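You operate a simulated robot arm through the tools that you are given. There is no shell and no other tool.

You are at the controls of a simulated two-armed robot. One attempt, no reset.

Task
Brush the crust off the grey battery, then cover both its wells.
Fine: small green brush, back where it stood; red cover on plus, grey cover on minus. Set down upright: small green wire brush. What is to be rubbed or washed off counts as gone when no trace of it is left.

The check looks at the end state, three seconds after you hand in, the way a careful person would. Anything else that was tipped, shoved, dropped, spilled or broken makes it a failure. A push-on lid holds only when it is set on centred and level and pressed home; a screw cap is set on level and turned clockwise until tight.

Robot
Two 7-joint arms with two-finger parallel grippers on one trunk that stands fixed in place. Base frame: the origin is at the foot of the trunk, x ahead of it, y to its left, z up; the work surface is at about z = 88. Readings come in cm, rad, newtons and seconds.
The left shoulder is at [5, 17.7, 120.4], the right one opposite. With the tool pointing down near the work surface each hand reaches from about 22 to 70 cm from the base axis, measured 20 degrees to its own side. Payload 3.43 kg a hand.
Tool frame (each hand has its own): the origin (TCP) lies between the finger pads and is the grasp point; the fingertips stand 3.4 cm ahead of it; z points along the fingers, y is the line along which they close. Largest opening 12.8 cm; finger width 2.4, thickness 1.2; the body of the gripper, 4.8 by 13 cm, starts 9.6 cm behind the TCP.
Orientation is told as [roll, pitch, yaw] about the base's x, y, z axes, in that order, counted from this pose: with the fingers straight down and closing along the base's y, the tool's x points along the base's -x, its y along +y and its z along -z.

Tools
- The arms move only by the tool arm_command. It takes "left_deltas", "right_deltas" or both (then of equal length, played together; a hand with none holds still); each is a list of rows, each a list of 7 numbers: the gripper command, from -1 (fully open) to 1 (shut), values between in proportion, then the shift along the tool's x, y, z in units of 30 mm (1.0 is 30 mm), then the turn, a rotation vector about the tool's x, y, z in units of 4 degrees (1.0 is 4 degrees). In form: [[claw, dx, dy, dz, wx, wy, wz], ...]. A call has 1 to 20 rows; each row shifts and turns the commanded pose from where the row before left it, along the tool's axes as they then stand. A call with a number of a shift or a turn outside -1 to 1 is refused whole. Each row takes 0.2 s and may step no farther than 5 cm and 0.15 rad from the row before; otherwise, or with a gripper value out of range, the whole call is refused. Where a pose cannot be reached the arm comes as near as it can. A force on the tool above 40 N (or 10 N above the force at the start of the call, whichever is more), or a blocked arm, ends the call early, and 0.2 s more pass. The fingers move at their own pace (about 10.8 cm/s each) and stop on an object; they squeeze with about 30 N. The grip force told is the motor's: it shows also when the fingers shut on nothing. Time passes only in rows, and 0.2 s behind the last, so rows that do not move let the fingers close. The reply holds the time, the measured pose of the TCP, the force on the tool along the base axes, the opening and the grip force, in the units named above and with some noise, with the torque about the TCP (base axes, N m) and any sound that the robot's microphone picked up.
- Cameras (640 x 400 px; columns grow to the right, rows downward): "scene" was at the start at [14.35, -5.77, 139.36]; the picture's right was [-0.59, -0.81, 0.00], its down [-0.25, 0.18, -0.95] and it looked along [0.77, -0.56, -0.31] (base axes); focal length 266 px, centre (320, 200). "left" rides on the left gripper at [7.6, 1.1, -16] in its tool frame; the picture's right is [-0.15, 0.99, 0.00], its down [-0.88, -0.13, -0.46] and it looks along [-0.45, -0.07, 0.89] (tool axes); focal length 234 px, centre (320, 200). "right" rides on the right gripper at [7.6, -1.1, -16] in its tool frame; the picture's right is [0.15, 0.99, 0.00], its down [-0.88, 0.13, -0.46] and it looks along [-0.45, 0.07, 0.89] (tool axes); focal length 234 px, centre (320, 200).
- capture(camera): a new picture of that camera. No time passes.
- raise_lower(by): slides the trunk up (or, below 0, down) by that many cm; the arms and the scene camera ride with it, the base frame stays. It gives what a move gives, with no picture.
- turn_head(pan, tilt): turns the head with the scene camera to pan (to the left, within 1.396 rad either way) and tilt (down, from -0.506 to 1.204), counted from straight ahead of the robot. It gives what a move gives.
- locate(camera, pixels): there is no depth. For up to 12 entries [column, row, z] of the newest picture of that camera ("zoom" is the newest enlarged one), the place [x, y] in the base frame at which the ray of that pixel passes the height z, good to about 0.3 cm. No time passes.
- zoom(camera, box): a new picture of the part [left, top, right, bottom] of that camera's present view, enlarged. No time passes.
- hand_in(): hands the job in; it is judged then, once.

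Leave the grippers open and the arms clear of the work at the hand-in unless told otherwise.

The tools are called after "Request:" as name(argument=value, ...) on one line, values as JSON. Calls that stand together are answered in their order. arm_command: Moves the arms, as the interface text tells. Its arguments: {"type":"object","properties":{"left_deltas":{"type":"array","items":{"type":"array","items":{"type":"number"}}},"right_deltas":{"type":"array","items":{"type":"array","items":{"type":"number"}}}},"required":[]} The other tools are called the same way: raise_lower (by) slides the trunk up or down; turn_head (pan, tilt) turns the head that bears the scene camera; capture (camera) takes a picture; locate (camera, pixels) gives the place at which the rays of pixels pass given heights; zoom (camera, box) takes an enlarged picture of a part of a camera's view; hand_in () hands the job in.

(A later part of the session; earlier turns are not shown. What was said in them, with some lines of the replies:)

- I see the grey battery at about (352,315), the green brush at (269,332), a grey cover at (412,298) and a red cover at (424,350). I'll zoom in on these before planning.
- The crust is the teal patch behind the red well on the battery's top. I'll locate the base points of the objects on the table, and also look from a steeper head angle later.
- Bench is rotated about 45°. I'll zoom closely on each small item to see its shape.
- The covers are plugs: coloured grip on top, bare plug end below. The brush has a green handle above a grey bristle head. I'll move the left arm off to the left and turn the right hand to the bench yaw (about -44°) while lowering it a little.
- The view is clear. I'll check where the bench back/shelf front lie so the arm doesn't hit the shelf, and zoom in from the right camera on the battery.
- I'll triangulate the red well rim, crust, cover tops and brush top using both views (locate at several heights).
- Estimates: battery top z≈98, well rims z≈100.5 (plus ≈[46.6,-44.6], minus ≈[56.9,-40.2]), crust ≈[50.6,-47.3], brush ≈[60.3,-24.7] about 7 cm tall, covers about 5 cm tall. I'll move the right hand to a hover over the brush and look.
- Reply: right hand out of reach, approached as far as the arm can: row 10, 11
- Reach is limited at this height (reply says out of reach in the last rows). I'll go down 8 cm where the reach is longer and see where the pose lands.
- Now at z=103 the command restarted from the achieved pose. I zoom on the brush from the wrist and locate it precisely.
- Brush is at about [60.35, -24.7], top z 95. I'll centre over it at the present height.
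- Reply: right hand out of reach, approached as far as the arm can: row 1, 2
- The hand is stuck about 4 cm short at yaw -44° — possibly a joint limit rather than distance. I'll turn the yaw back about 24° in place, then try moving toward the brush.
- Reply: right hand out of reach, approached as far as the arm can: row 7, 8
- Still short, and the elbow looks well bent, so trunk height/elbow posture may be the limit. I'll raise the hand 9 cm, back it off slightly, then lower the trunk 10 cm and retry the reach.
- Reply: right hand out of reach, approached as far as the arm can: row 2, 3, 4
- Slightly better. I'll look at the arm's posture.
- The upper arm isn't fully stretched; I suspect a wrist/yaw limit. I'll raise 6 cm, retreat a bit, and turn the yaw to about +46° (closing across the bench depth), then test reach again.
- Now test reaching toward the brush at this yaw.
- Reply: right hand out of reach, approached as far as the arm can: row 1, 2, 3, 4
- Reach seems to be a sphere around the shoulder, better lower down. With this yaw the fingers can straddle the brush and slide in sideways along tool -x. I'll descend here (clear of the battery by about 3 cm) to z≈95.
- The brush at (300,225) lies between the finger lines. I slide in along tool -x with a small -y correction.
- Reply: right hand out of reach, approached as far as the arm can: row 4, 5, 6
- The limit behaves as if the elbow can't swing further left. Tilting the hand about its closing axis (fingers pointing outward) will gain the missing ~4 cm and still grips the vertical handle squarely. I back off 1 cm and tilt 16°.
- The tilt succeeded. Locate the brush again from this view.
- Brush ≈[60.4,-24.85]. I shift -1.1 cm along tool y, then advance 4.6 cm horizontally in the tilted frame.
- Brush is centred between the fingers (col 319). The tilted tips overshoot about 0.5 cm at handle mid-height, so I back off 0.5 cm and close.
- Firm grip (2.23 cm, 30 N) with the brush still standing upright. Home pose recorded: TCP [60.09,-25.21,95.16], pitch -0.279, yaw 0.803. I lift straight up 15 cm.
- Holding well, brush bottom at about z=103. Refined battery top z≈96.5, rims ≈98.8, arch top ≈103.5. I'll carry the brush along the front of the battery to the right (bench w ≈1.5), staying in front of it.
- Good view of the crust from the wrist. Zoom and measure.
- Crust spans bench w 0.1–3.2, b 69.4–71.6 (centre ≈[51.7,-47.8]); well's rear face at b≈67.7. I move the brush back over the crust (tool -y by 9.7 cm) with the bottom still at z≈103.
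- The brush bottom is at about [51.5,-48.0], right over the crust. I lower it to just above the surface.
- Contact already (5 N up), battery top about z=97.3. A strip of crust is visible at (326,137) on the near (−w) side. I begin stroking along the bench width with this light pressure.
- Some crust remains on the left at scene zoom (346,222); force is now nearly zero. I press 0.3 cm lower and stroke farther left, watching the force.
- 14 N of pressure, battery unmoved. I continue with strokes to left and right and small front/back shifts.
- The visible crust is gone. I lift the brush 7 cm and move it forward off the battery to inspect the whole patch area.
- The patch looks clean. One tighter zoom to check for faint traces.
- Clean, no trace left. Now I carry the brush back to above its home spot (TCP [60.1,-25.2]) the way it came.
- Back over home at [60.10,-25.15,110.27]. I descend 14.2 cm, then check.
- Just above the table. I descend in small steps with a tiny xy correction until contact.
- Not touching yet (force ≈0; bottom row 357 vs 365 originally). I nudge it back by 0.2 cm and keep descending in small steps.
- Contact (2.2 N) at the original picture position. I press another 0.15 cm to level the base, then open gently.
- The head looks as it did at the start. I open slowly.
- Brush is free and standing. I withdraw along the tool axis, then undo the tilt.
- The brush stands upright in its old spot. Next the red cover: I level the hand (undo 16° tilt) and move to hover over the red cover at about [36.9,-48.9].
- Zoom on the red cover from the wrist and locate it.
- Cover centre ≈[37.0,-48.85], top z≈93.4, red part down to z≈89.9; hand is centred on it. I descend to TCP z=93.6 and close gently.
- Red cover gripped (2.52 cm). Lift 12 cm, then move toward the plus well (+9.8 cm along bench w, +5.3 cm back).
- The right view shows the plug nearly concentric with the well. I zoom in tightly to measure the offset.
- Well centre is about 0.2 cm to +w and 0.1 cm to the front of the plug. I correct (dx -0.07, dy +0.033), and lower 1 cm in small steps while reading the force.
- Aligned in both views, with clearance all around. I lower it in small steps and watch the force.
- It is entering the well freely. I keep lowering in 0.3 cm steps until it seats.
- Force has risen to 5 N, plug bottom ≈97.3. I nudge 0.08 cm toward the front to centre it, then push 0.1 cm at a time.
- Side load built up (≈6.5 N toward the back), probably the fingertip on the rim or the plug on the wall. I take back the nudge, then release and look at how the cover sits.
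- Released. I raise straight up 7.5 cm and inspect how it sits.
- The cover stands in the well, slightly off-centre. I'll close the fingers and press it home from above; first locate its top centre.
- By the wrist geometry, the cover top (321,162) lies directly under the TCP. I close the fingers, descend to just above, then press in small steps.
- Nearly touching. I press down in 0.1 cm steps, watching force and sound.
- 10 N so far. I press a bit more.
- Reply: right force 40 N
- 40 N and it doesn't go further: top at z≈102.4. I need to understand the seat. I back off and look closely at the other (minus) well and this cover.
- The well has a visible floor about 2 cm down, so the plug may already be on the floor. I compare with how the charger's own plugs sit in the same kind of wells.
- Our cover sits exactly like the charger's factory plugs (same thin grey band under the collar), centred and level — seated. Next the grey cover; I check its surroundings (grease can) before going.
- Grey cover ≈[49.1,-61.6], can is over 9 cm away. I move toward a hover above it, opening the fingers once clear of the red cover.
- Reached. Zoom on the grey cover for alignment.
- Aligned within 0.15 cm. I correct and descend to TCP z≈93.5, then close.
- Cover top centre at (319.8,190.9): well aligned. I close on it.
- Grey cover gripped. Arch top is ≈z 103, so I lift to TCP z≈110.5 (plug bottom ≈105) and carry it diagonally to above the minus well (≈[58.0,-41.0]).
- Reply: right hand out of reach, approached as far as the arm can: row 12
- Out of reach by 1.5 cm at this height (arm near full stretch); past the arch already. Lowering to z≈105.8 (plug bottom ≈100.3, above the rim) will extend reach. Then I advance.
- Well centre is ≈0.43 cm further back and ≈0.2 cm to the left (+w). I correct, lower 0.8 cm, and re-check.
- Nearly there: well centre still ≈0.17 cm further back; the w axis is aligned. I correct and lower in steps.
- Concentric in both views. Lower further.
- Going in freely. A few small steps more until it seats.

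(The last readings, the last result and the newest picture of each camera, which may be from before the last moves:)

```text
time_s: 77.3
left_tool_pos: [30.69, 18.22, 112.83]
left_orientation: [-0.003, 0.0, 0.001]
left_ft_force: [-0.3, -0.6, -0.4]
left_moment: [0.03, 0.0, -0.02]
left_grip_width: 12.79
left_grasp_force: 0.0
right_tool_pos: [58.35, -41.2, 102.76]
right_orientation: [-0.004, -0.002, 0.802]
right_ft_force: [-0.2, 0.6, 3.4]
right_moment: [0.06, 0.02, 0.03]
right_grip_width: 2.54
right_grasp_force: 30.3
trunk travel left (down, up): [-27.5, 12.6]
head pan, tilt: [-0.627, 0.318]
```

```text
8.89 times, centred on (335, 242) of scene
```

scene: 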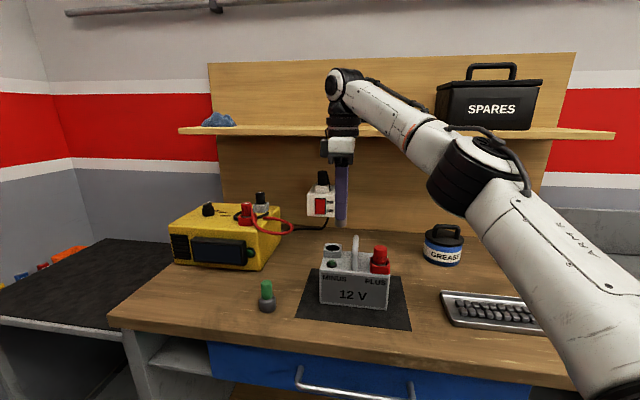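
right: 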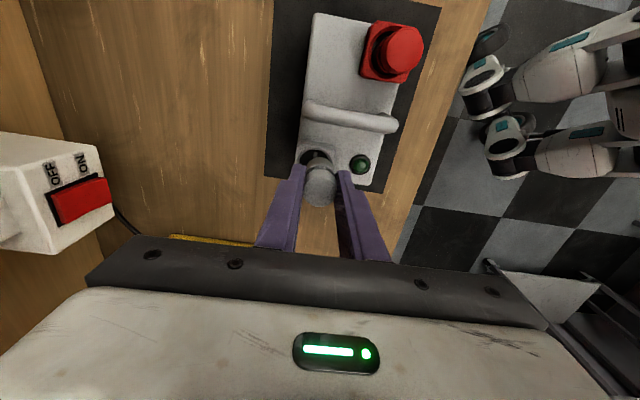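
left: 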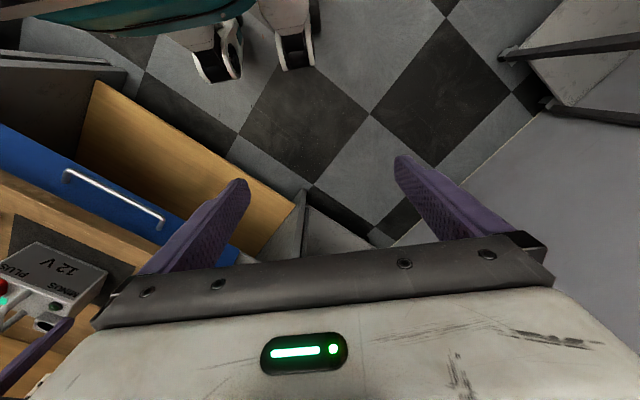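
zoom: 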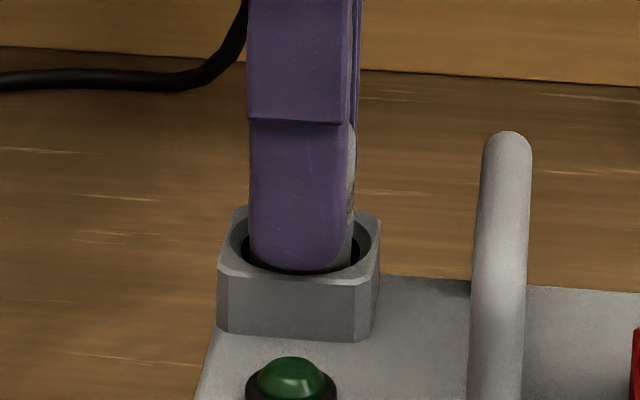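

Floor contact (3.4 N) at 102.76, same height as the red one. A small push, then release and rise.

Request:
arm_command(right_deltas=[[1, 0, 0, 0.04, 0, 0, 0], [1, 0, 0, 0, 0, 0, 0], [0.55, 0, 0, 0, 0, 0, 0], [0.4, 0, 0, 0, 0, 0, 0], [0.3, 0, 0, 0, 0, 0, 0], [0.3, 0, 0, 0, 0, 0, 0], [0.3, 0, 0, -0.5, 0, 0, 0], [0.3, 0, 0, -0.6, 0, 0, 0], [0.3, 0, 0, -0.5, 0, 0, 0], [0.3, 0, 0, 0, 0, 0, 0]])

Request:
capture(camera="right")

Request:
zoom(camera="right", box=[270, 115, 370, 195])

Request:
zoom(camera="scene", box=[305, 220, 365, 265])

```text
time_s: 79.5
left_tool_pos: [30.78, 18.16, 112.72]
left_orientation: [0.0, 0.001, -0.001]
left_ft_force: [-0.1, 0.1, -0.3]
left_moment: [0.02, 0.01, -0.02]
left_grip_width: 12.84
left_grasp_force: 0.2
right_tool_pos: [58.18, -41.07, 107.26]
right_orientation: [-0.002, -0.003, 0.8]
right_ft_force: [-0.1, -0.2, 1.1]
right_moment: [-0.01, -0.01, 0.0]
right_grip_width: 4.47
right_grasp_force: 0.2
trunk travel left (down, up): [-27.5, 12.6]
head pan, tilt: [-0.627, 0.318]
```

```text
taken
```

right: 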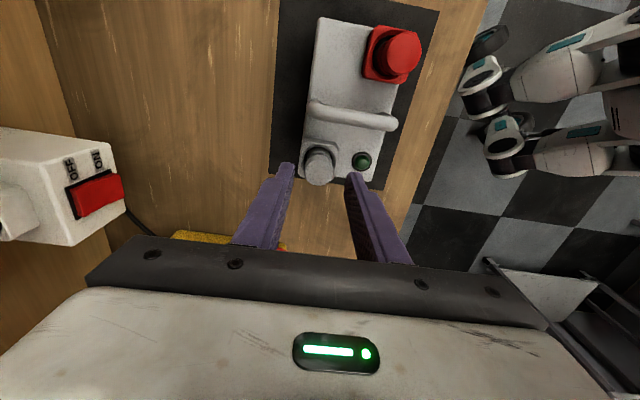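

```text
5.00 times, centred on (320, 155) of right
```

zoom: 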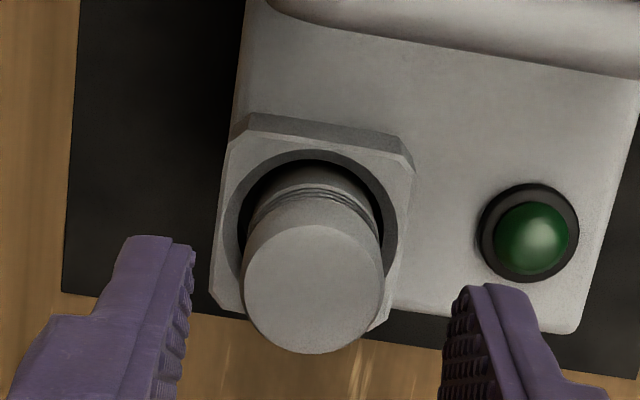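

```text
8.89 times, centred on (335, 242) of scene
```

zoom: 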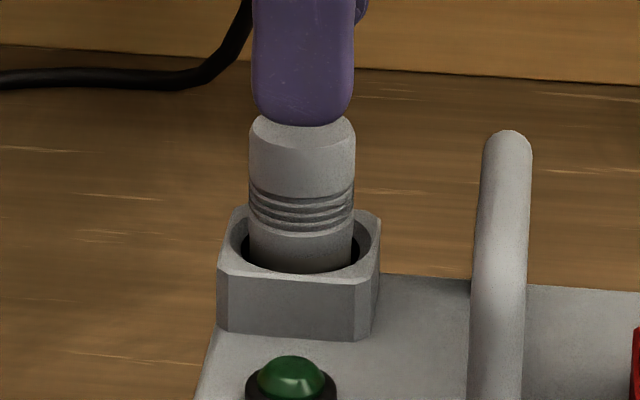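

Seated like the other. I close the fingers and press it home from above with moderate force.

Request:
arm_command(right_deltas=[[1, 0, 0, 0, 0, 0, 0], [1, 0, 0, 0, 0, 0, 0], [1, 0, 0, 0.25, 0, 0, 0], [1, 0, 0, 0.15, 0, 0, 0], [1, 0, 0, 0.05, 0, 0, 0], [1, 0, 0, 0.05, 0, 0, 0], [1, 0, 0, 0, 0, 0, 0]])

```text
time_s: 81.1
left_tool_pos: [30.72, 18.17, 112.78]
left_orientation: [0.001, 0.002, -0.001]
left_ft_force: [0.8, -0.7, -0.5]
left_moment: [-0.01, 0.03, -0.01]
left_grip_width: 12.79
left_grasp_force: 0.1
right_tool_pos: [58.56, -41.1, 105.81]
right_orientation: [0.002, -0.001, 0.803]
right_ft_force: [-0.5, 0.0, 0.3]
right_moment: [-0.01, 0.0, 0.0]
right_grip_width: 0.02
right_grasp_force: 29.9
trunk travel left (down, up): [-27.5, 12.6]
head pan, tilt: [-0.627, 0.318]
```

Not touching yet; continue down in small steps.

Request:
arm_command(right_deltas=[[1, 0, 0, 0.04, 0, 0, 0], [1, 0, 0, 0.04, 0, 0, 0], [1, 0, 0, 0.04, 0, 0, 0], [1, 0, 0, 0, 0, 0, 0]])

Request:
zoom(camera="scene", box=[305, 220, 365, 265])

```text
time_s: 82.1
left_tool_pos: [30.7, 18.35, 112.82]
left_orientation: [-0.001, -0.002, 0.0]
left_ft_force: [-0.7, 0.3, -0.6]
left_moment: [0.01, 0.0, 0.0]
left_grip_width: 12.78
left_grasp_force: 0.0
right_tool_pos: [58.32, -41.08, 105.81]
right_orientation: [-0.003, -0.003, 0.803]
right_ft_force: [1.1, -1.3, 14.4]
right_moment: [-0.08, -0.03, 0.0]
right_grip_width: 0.01
right_grasp_force: 29.6
trunk travel left (down, up): [-27.5, 12.6]
head pan, tilt: [-0.627, 0.318]
```

```text
8.89 times, centred on (335, 242) of scene
```

zoom: 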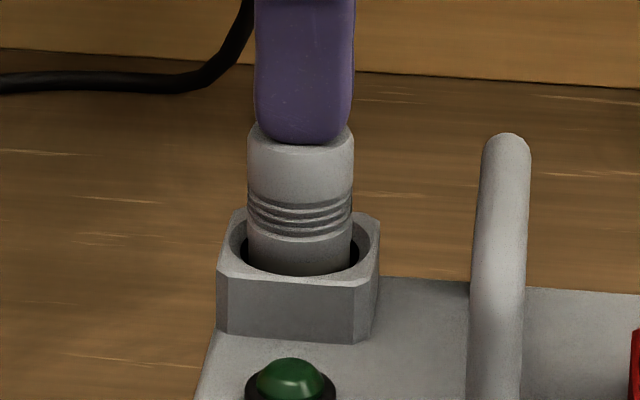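

14 N with no further sinking, top at 102.4 like the red one. One more firm push, then back off and raise.

Request:
arm_command(right_deltas=[[1, 0, 0, 0.04, 0, 0, 0], [1, 0, 0, 0.03, 0, 0, 0], [1, 0, 0, 0, 0, 0, 0]])

Request:
arm_command(right_deltas=[[1, 0, 0, -0.3, 0, 0, 0], [1, 0, 0, -0.6, 0, 0, 0], [1, 0, 0, -0.6, 0, 0, 0], [1, 0.5, 0, -0.8, 0, 0, 0], [1, 0.7, 0.4, -0.8, 0, 0, 0], [0.5, 0.7, 0.7, 0, 0, 0, 0], [-0.5, 0.7, 0.7, 0, 0, 0, 0], [-1, 0.7, 0.7, 0, 0, 0, 0], [-1, 0.7, 0.7, 0, 0, 0, 0], [-1, 0.7, 0.7, 0, 0, 0, 0]])

Request:
capture(camera="scene")

Request:
capture(camera="right")

Request:
zoom(camera="scene", box=[300, 225, 420, 305])

```text
time_s: 82.9
left_tool_pos: [30.61, 18.22, 112.82]
left_orientation: [-0.002, -0.002, 0.0]
left_ft_force: [-0.2, -0.5, 0.5]
left_moment: [0.01, 0.03, 0.01]
left_grip_width: 12.8
left_grasp_force: 0.0
right_tool_pos: [58.2, -40.94, 105.71]
right_orientation: [-0.006, -0.001, 0.803]
right_ft_force: [2.1, -1.9, 26.5]
right_moment: [-0.11, -0.1, 0.0]
right_grip_width: 0.02
right_grasp_force: 30.1
trunk travel left (down, up): [-27.5, 12.6]
head pan, tilt: [-0.627, 0.318]
```

```text
time_s: 85.1
left_tool_pos: [30.7, 18.17, 112.8]
left_orientation: [0.0, -0.001, 0.001]
left_ft_force: [0.6, 0.5, -0.3]
left_moment: [-0.01, 0.03, 0.03]
left_grip_width: 12.8
left_grasp_force: 0.1
right_tool_pos: [38.78, -43.08, 114.82]
right_orientation: [0.002, 0.001, 0.803]
right_ft_force: [0.0, 0.2, 0.4]
right_moment: [0.0, -0.05, -0.01]
right_grip_width: 12.8
right_grasp_force: 0.0
right hand out of reach, approached as far as the arm can: row 2, 3
trunk travel left (down, up): [-27.5, 12.6]
head pan, tilt: [-0.627, 0.318]
```

```text
taken
```

scene: 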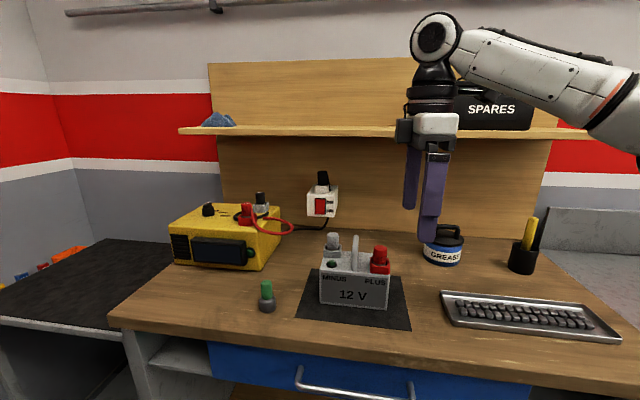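

```text
taken
```

right: 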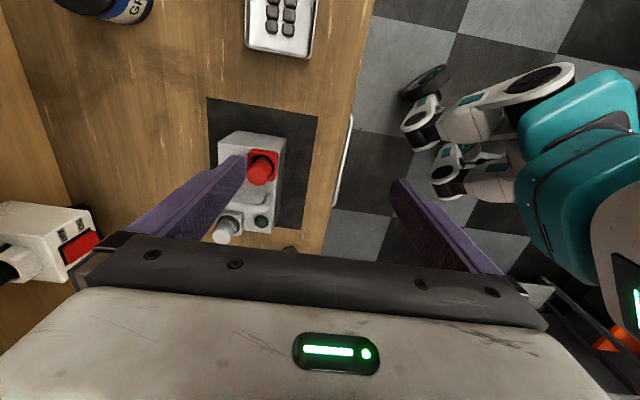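

```text
5.00 times, centred on (360, 265) of scene
```

zoom: 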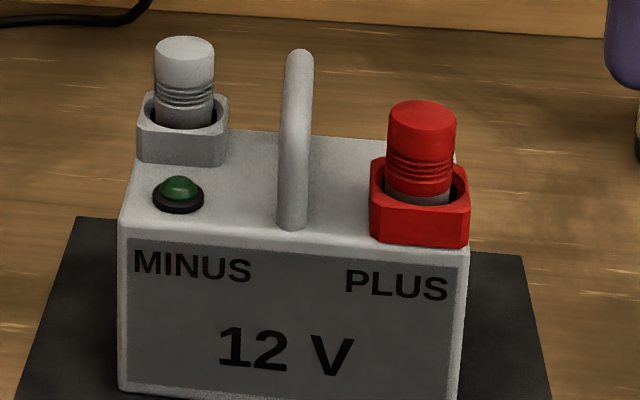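

Both covers are in and the hand is clear and open. I compare both covers' seating and centring closely, plus the brush and battery.

Request:
zoom(camera="scene", box=[318, 228, 348, 260])

Request:
zoom(camera="scene", box=[365, 240, 397, 275])

Request:
zoom(camera="scene", box=[236, 198, 266, 230])

Request:
zoom(camera="right", box=[205, 125, 295, 250])

Request:
zoom(camera="scene", box=[242, 272, 290, 317])

```text
12.50 times, centred on (333, 244) of scene
```

zoom: 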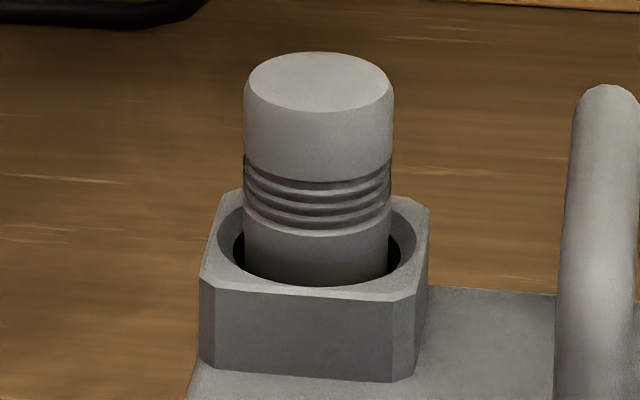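

```text
11.43 times, centred on (381, 258) of scene
```

zoom: 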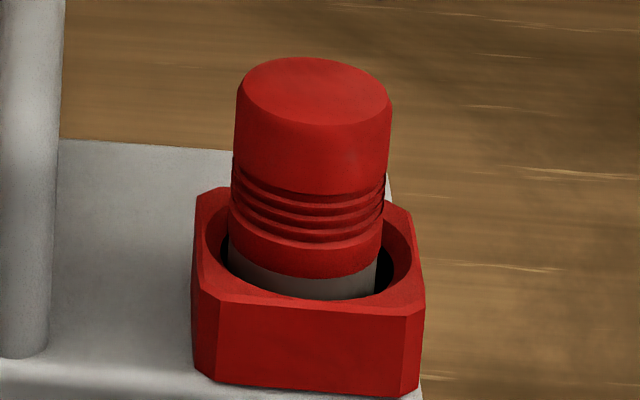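

```text
12.50 times, centred on (251, 214) of scene
```

zoom: 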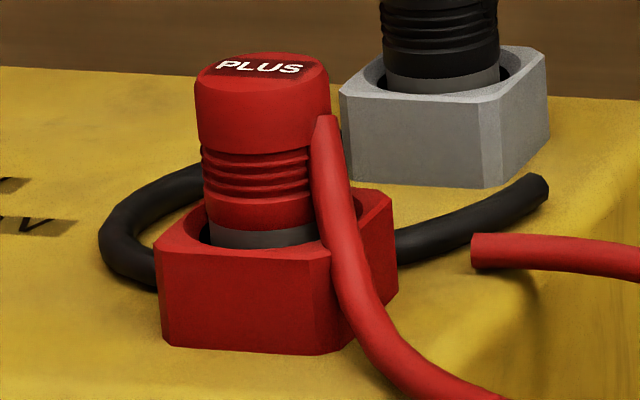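

```text
3.20 times, centred on (250, 188) of right
```

zoom: 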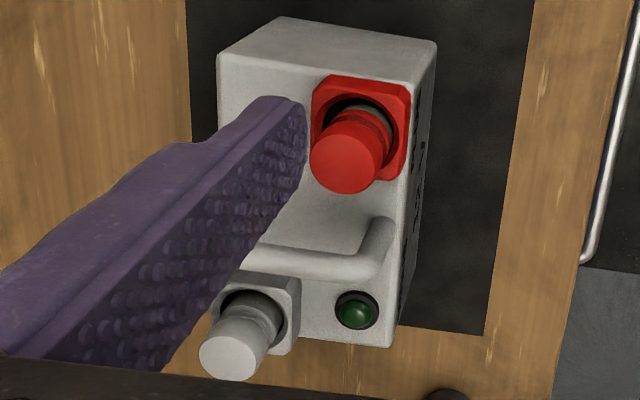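

```text
8.89 times, centred on (266, 294) of scene
```

zoom: 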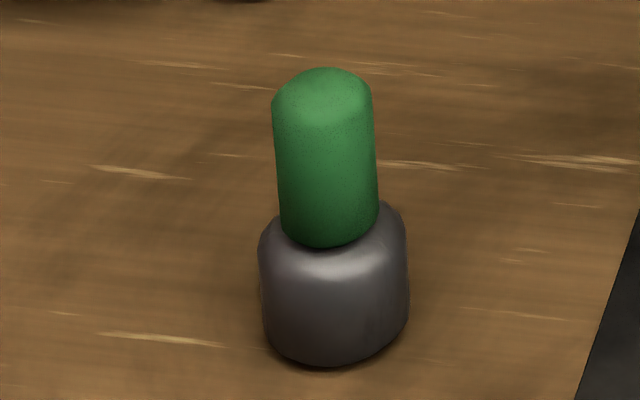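

All matches. I raise the right hand further away and do a final check of the cleaned area.

Request:
arm_command(right_deltas=[[-1, 0.5, 0.3, -0.8, 0, 0, 0], [-1, 0.5, 0.3, -0.8, 0, 0, 0], [-1, 0.5, 0.3, -0.8, 0, 0, 0], [-1, 0, 0, 0, 0, 0, 0]])

Request:
capture(camera="right")

Request:
zoom(camera="right", box=[195, 120, 305, 230])

Request:
capture(camera="scene")

Request:
zoom(camera="scene", box=[350, 240, 395, 270])

```text
time_s: 86.1
left_tool_pos: [30.82, 18.12, 112.82]
left_orientation: [-0.001, 0.0, 0.002]
left_ft_force: [-0.5, -0.6, -0.1]
left_moment: [0.0, 0.0, -0.05]
left_grip_width: 12.8
left_grasp_force: 0.0
right_tool_pos: [33.94, -44.74, 122.0]
right_orientation: [0.0, 0.001, 0.802]
right_ft_force: [-0.5, -0.1, 0.3]
right_moment: [0.0, 0.01, 0.0]
right_grip_width: 12.82
right_grasp_force: 0.0
trunk travel left (down, up): [-27.5, 12.6]
head pan, tilt: [-0.627, 0.318]
```

```text
taken
```

right: 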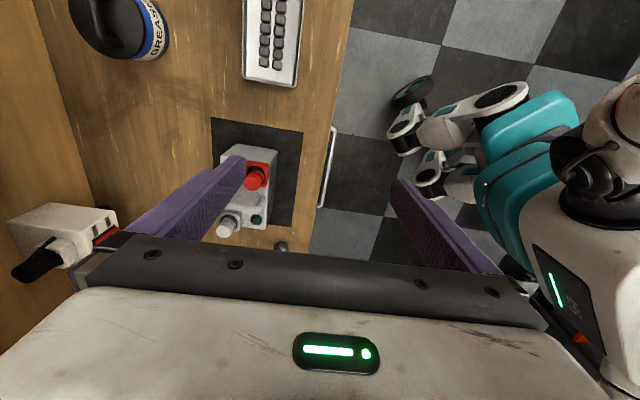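

```text
3.64 times, centred on (250, 175) of right
```

zoom: 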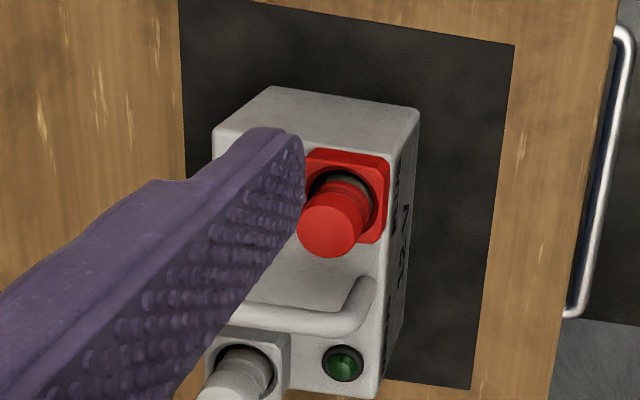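

```text
taken
```

scene: 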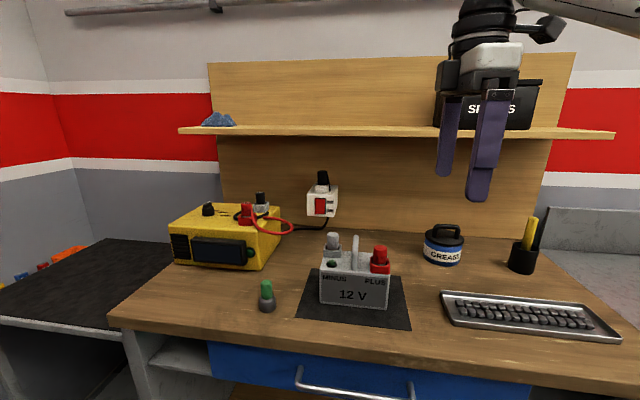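

```text
13.33 times, centred on (372, 255) of scene
```

zoom: 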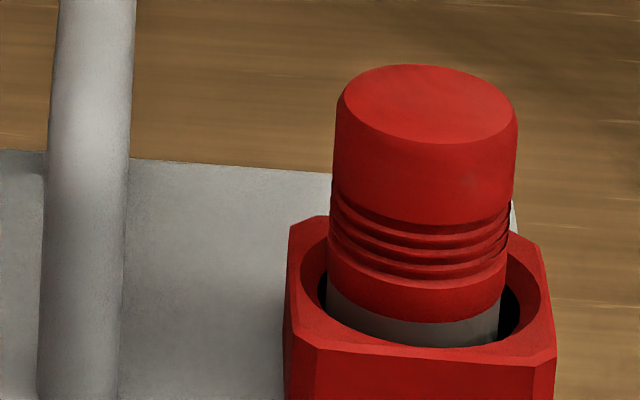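

The crust is gone with no trace visible. The brush stands upright at its old spot. The red cover sits in plus and the grey cover in minus, both level and fully in. Both grippers are open and clear, and nothing else has been disturbed. I hand in.

Request:
hand_in()

```text
The job is handed in.
```

I finished the job and handed it in. I haven't seen the judge's result.

- **Crust:** brushed off the battery top with the small green brush. A clear close-up view afterwards showed no trace left.
- **Brush:** back in its original spot, standing upright.
- **Covers:** red is on plus and grey on minus. Both went down to the floor of their wells, level and within about 0.1 cm of centre. I pressed each from above (about 40 N on red, 26 N on grey) and neither went further. They sit like the plugs already in the charger.
- **Retention:** I felt and heard no click when pressing the covers, and I did not tug them to test whether they hold.
- **Surroundings:** nothing else looked moved or tipped in the final views. Both grippers are open, and the arms are clear of the work.
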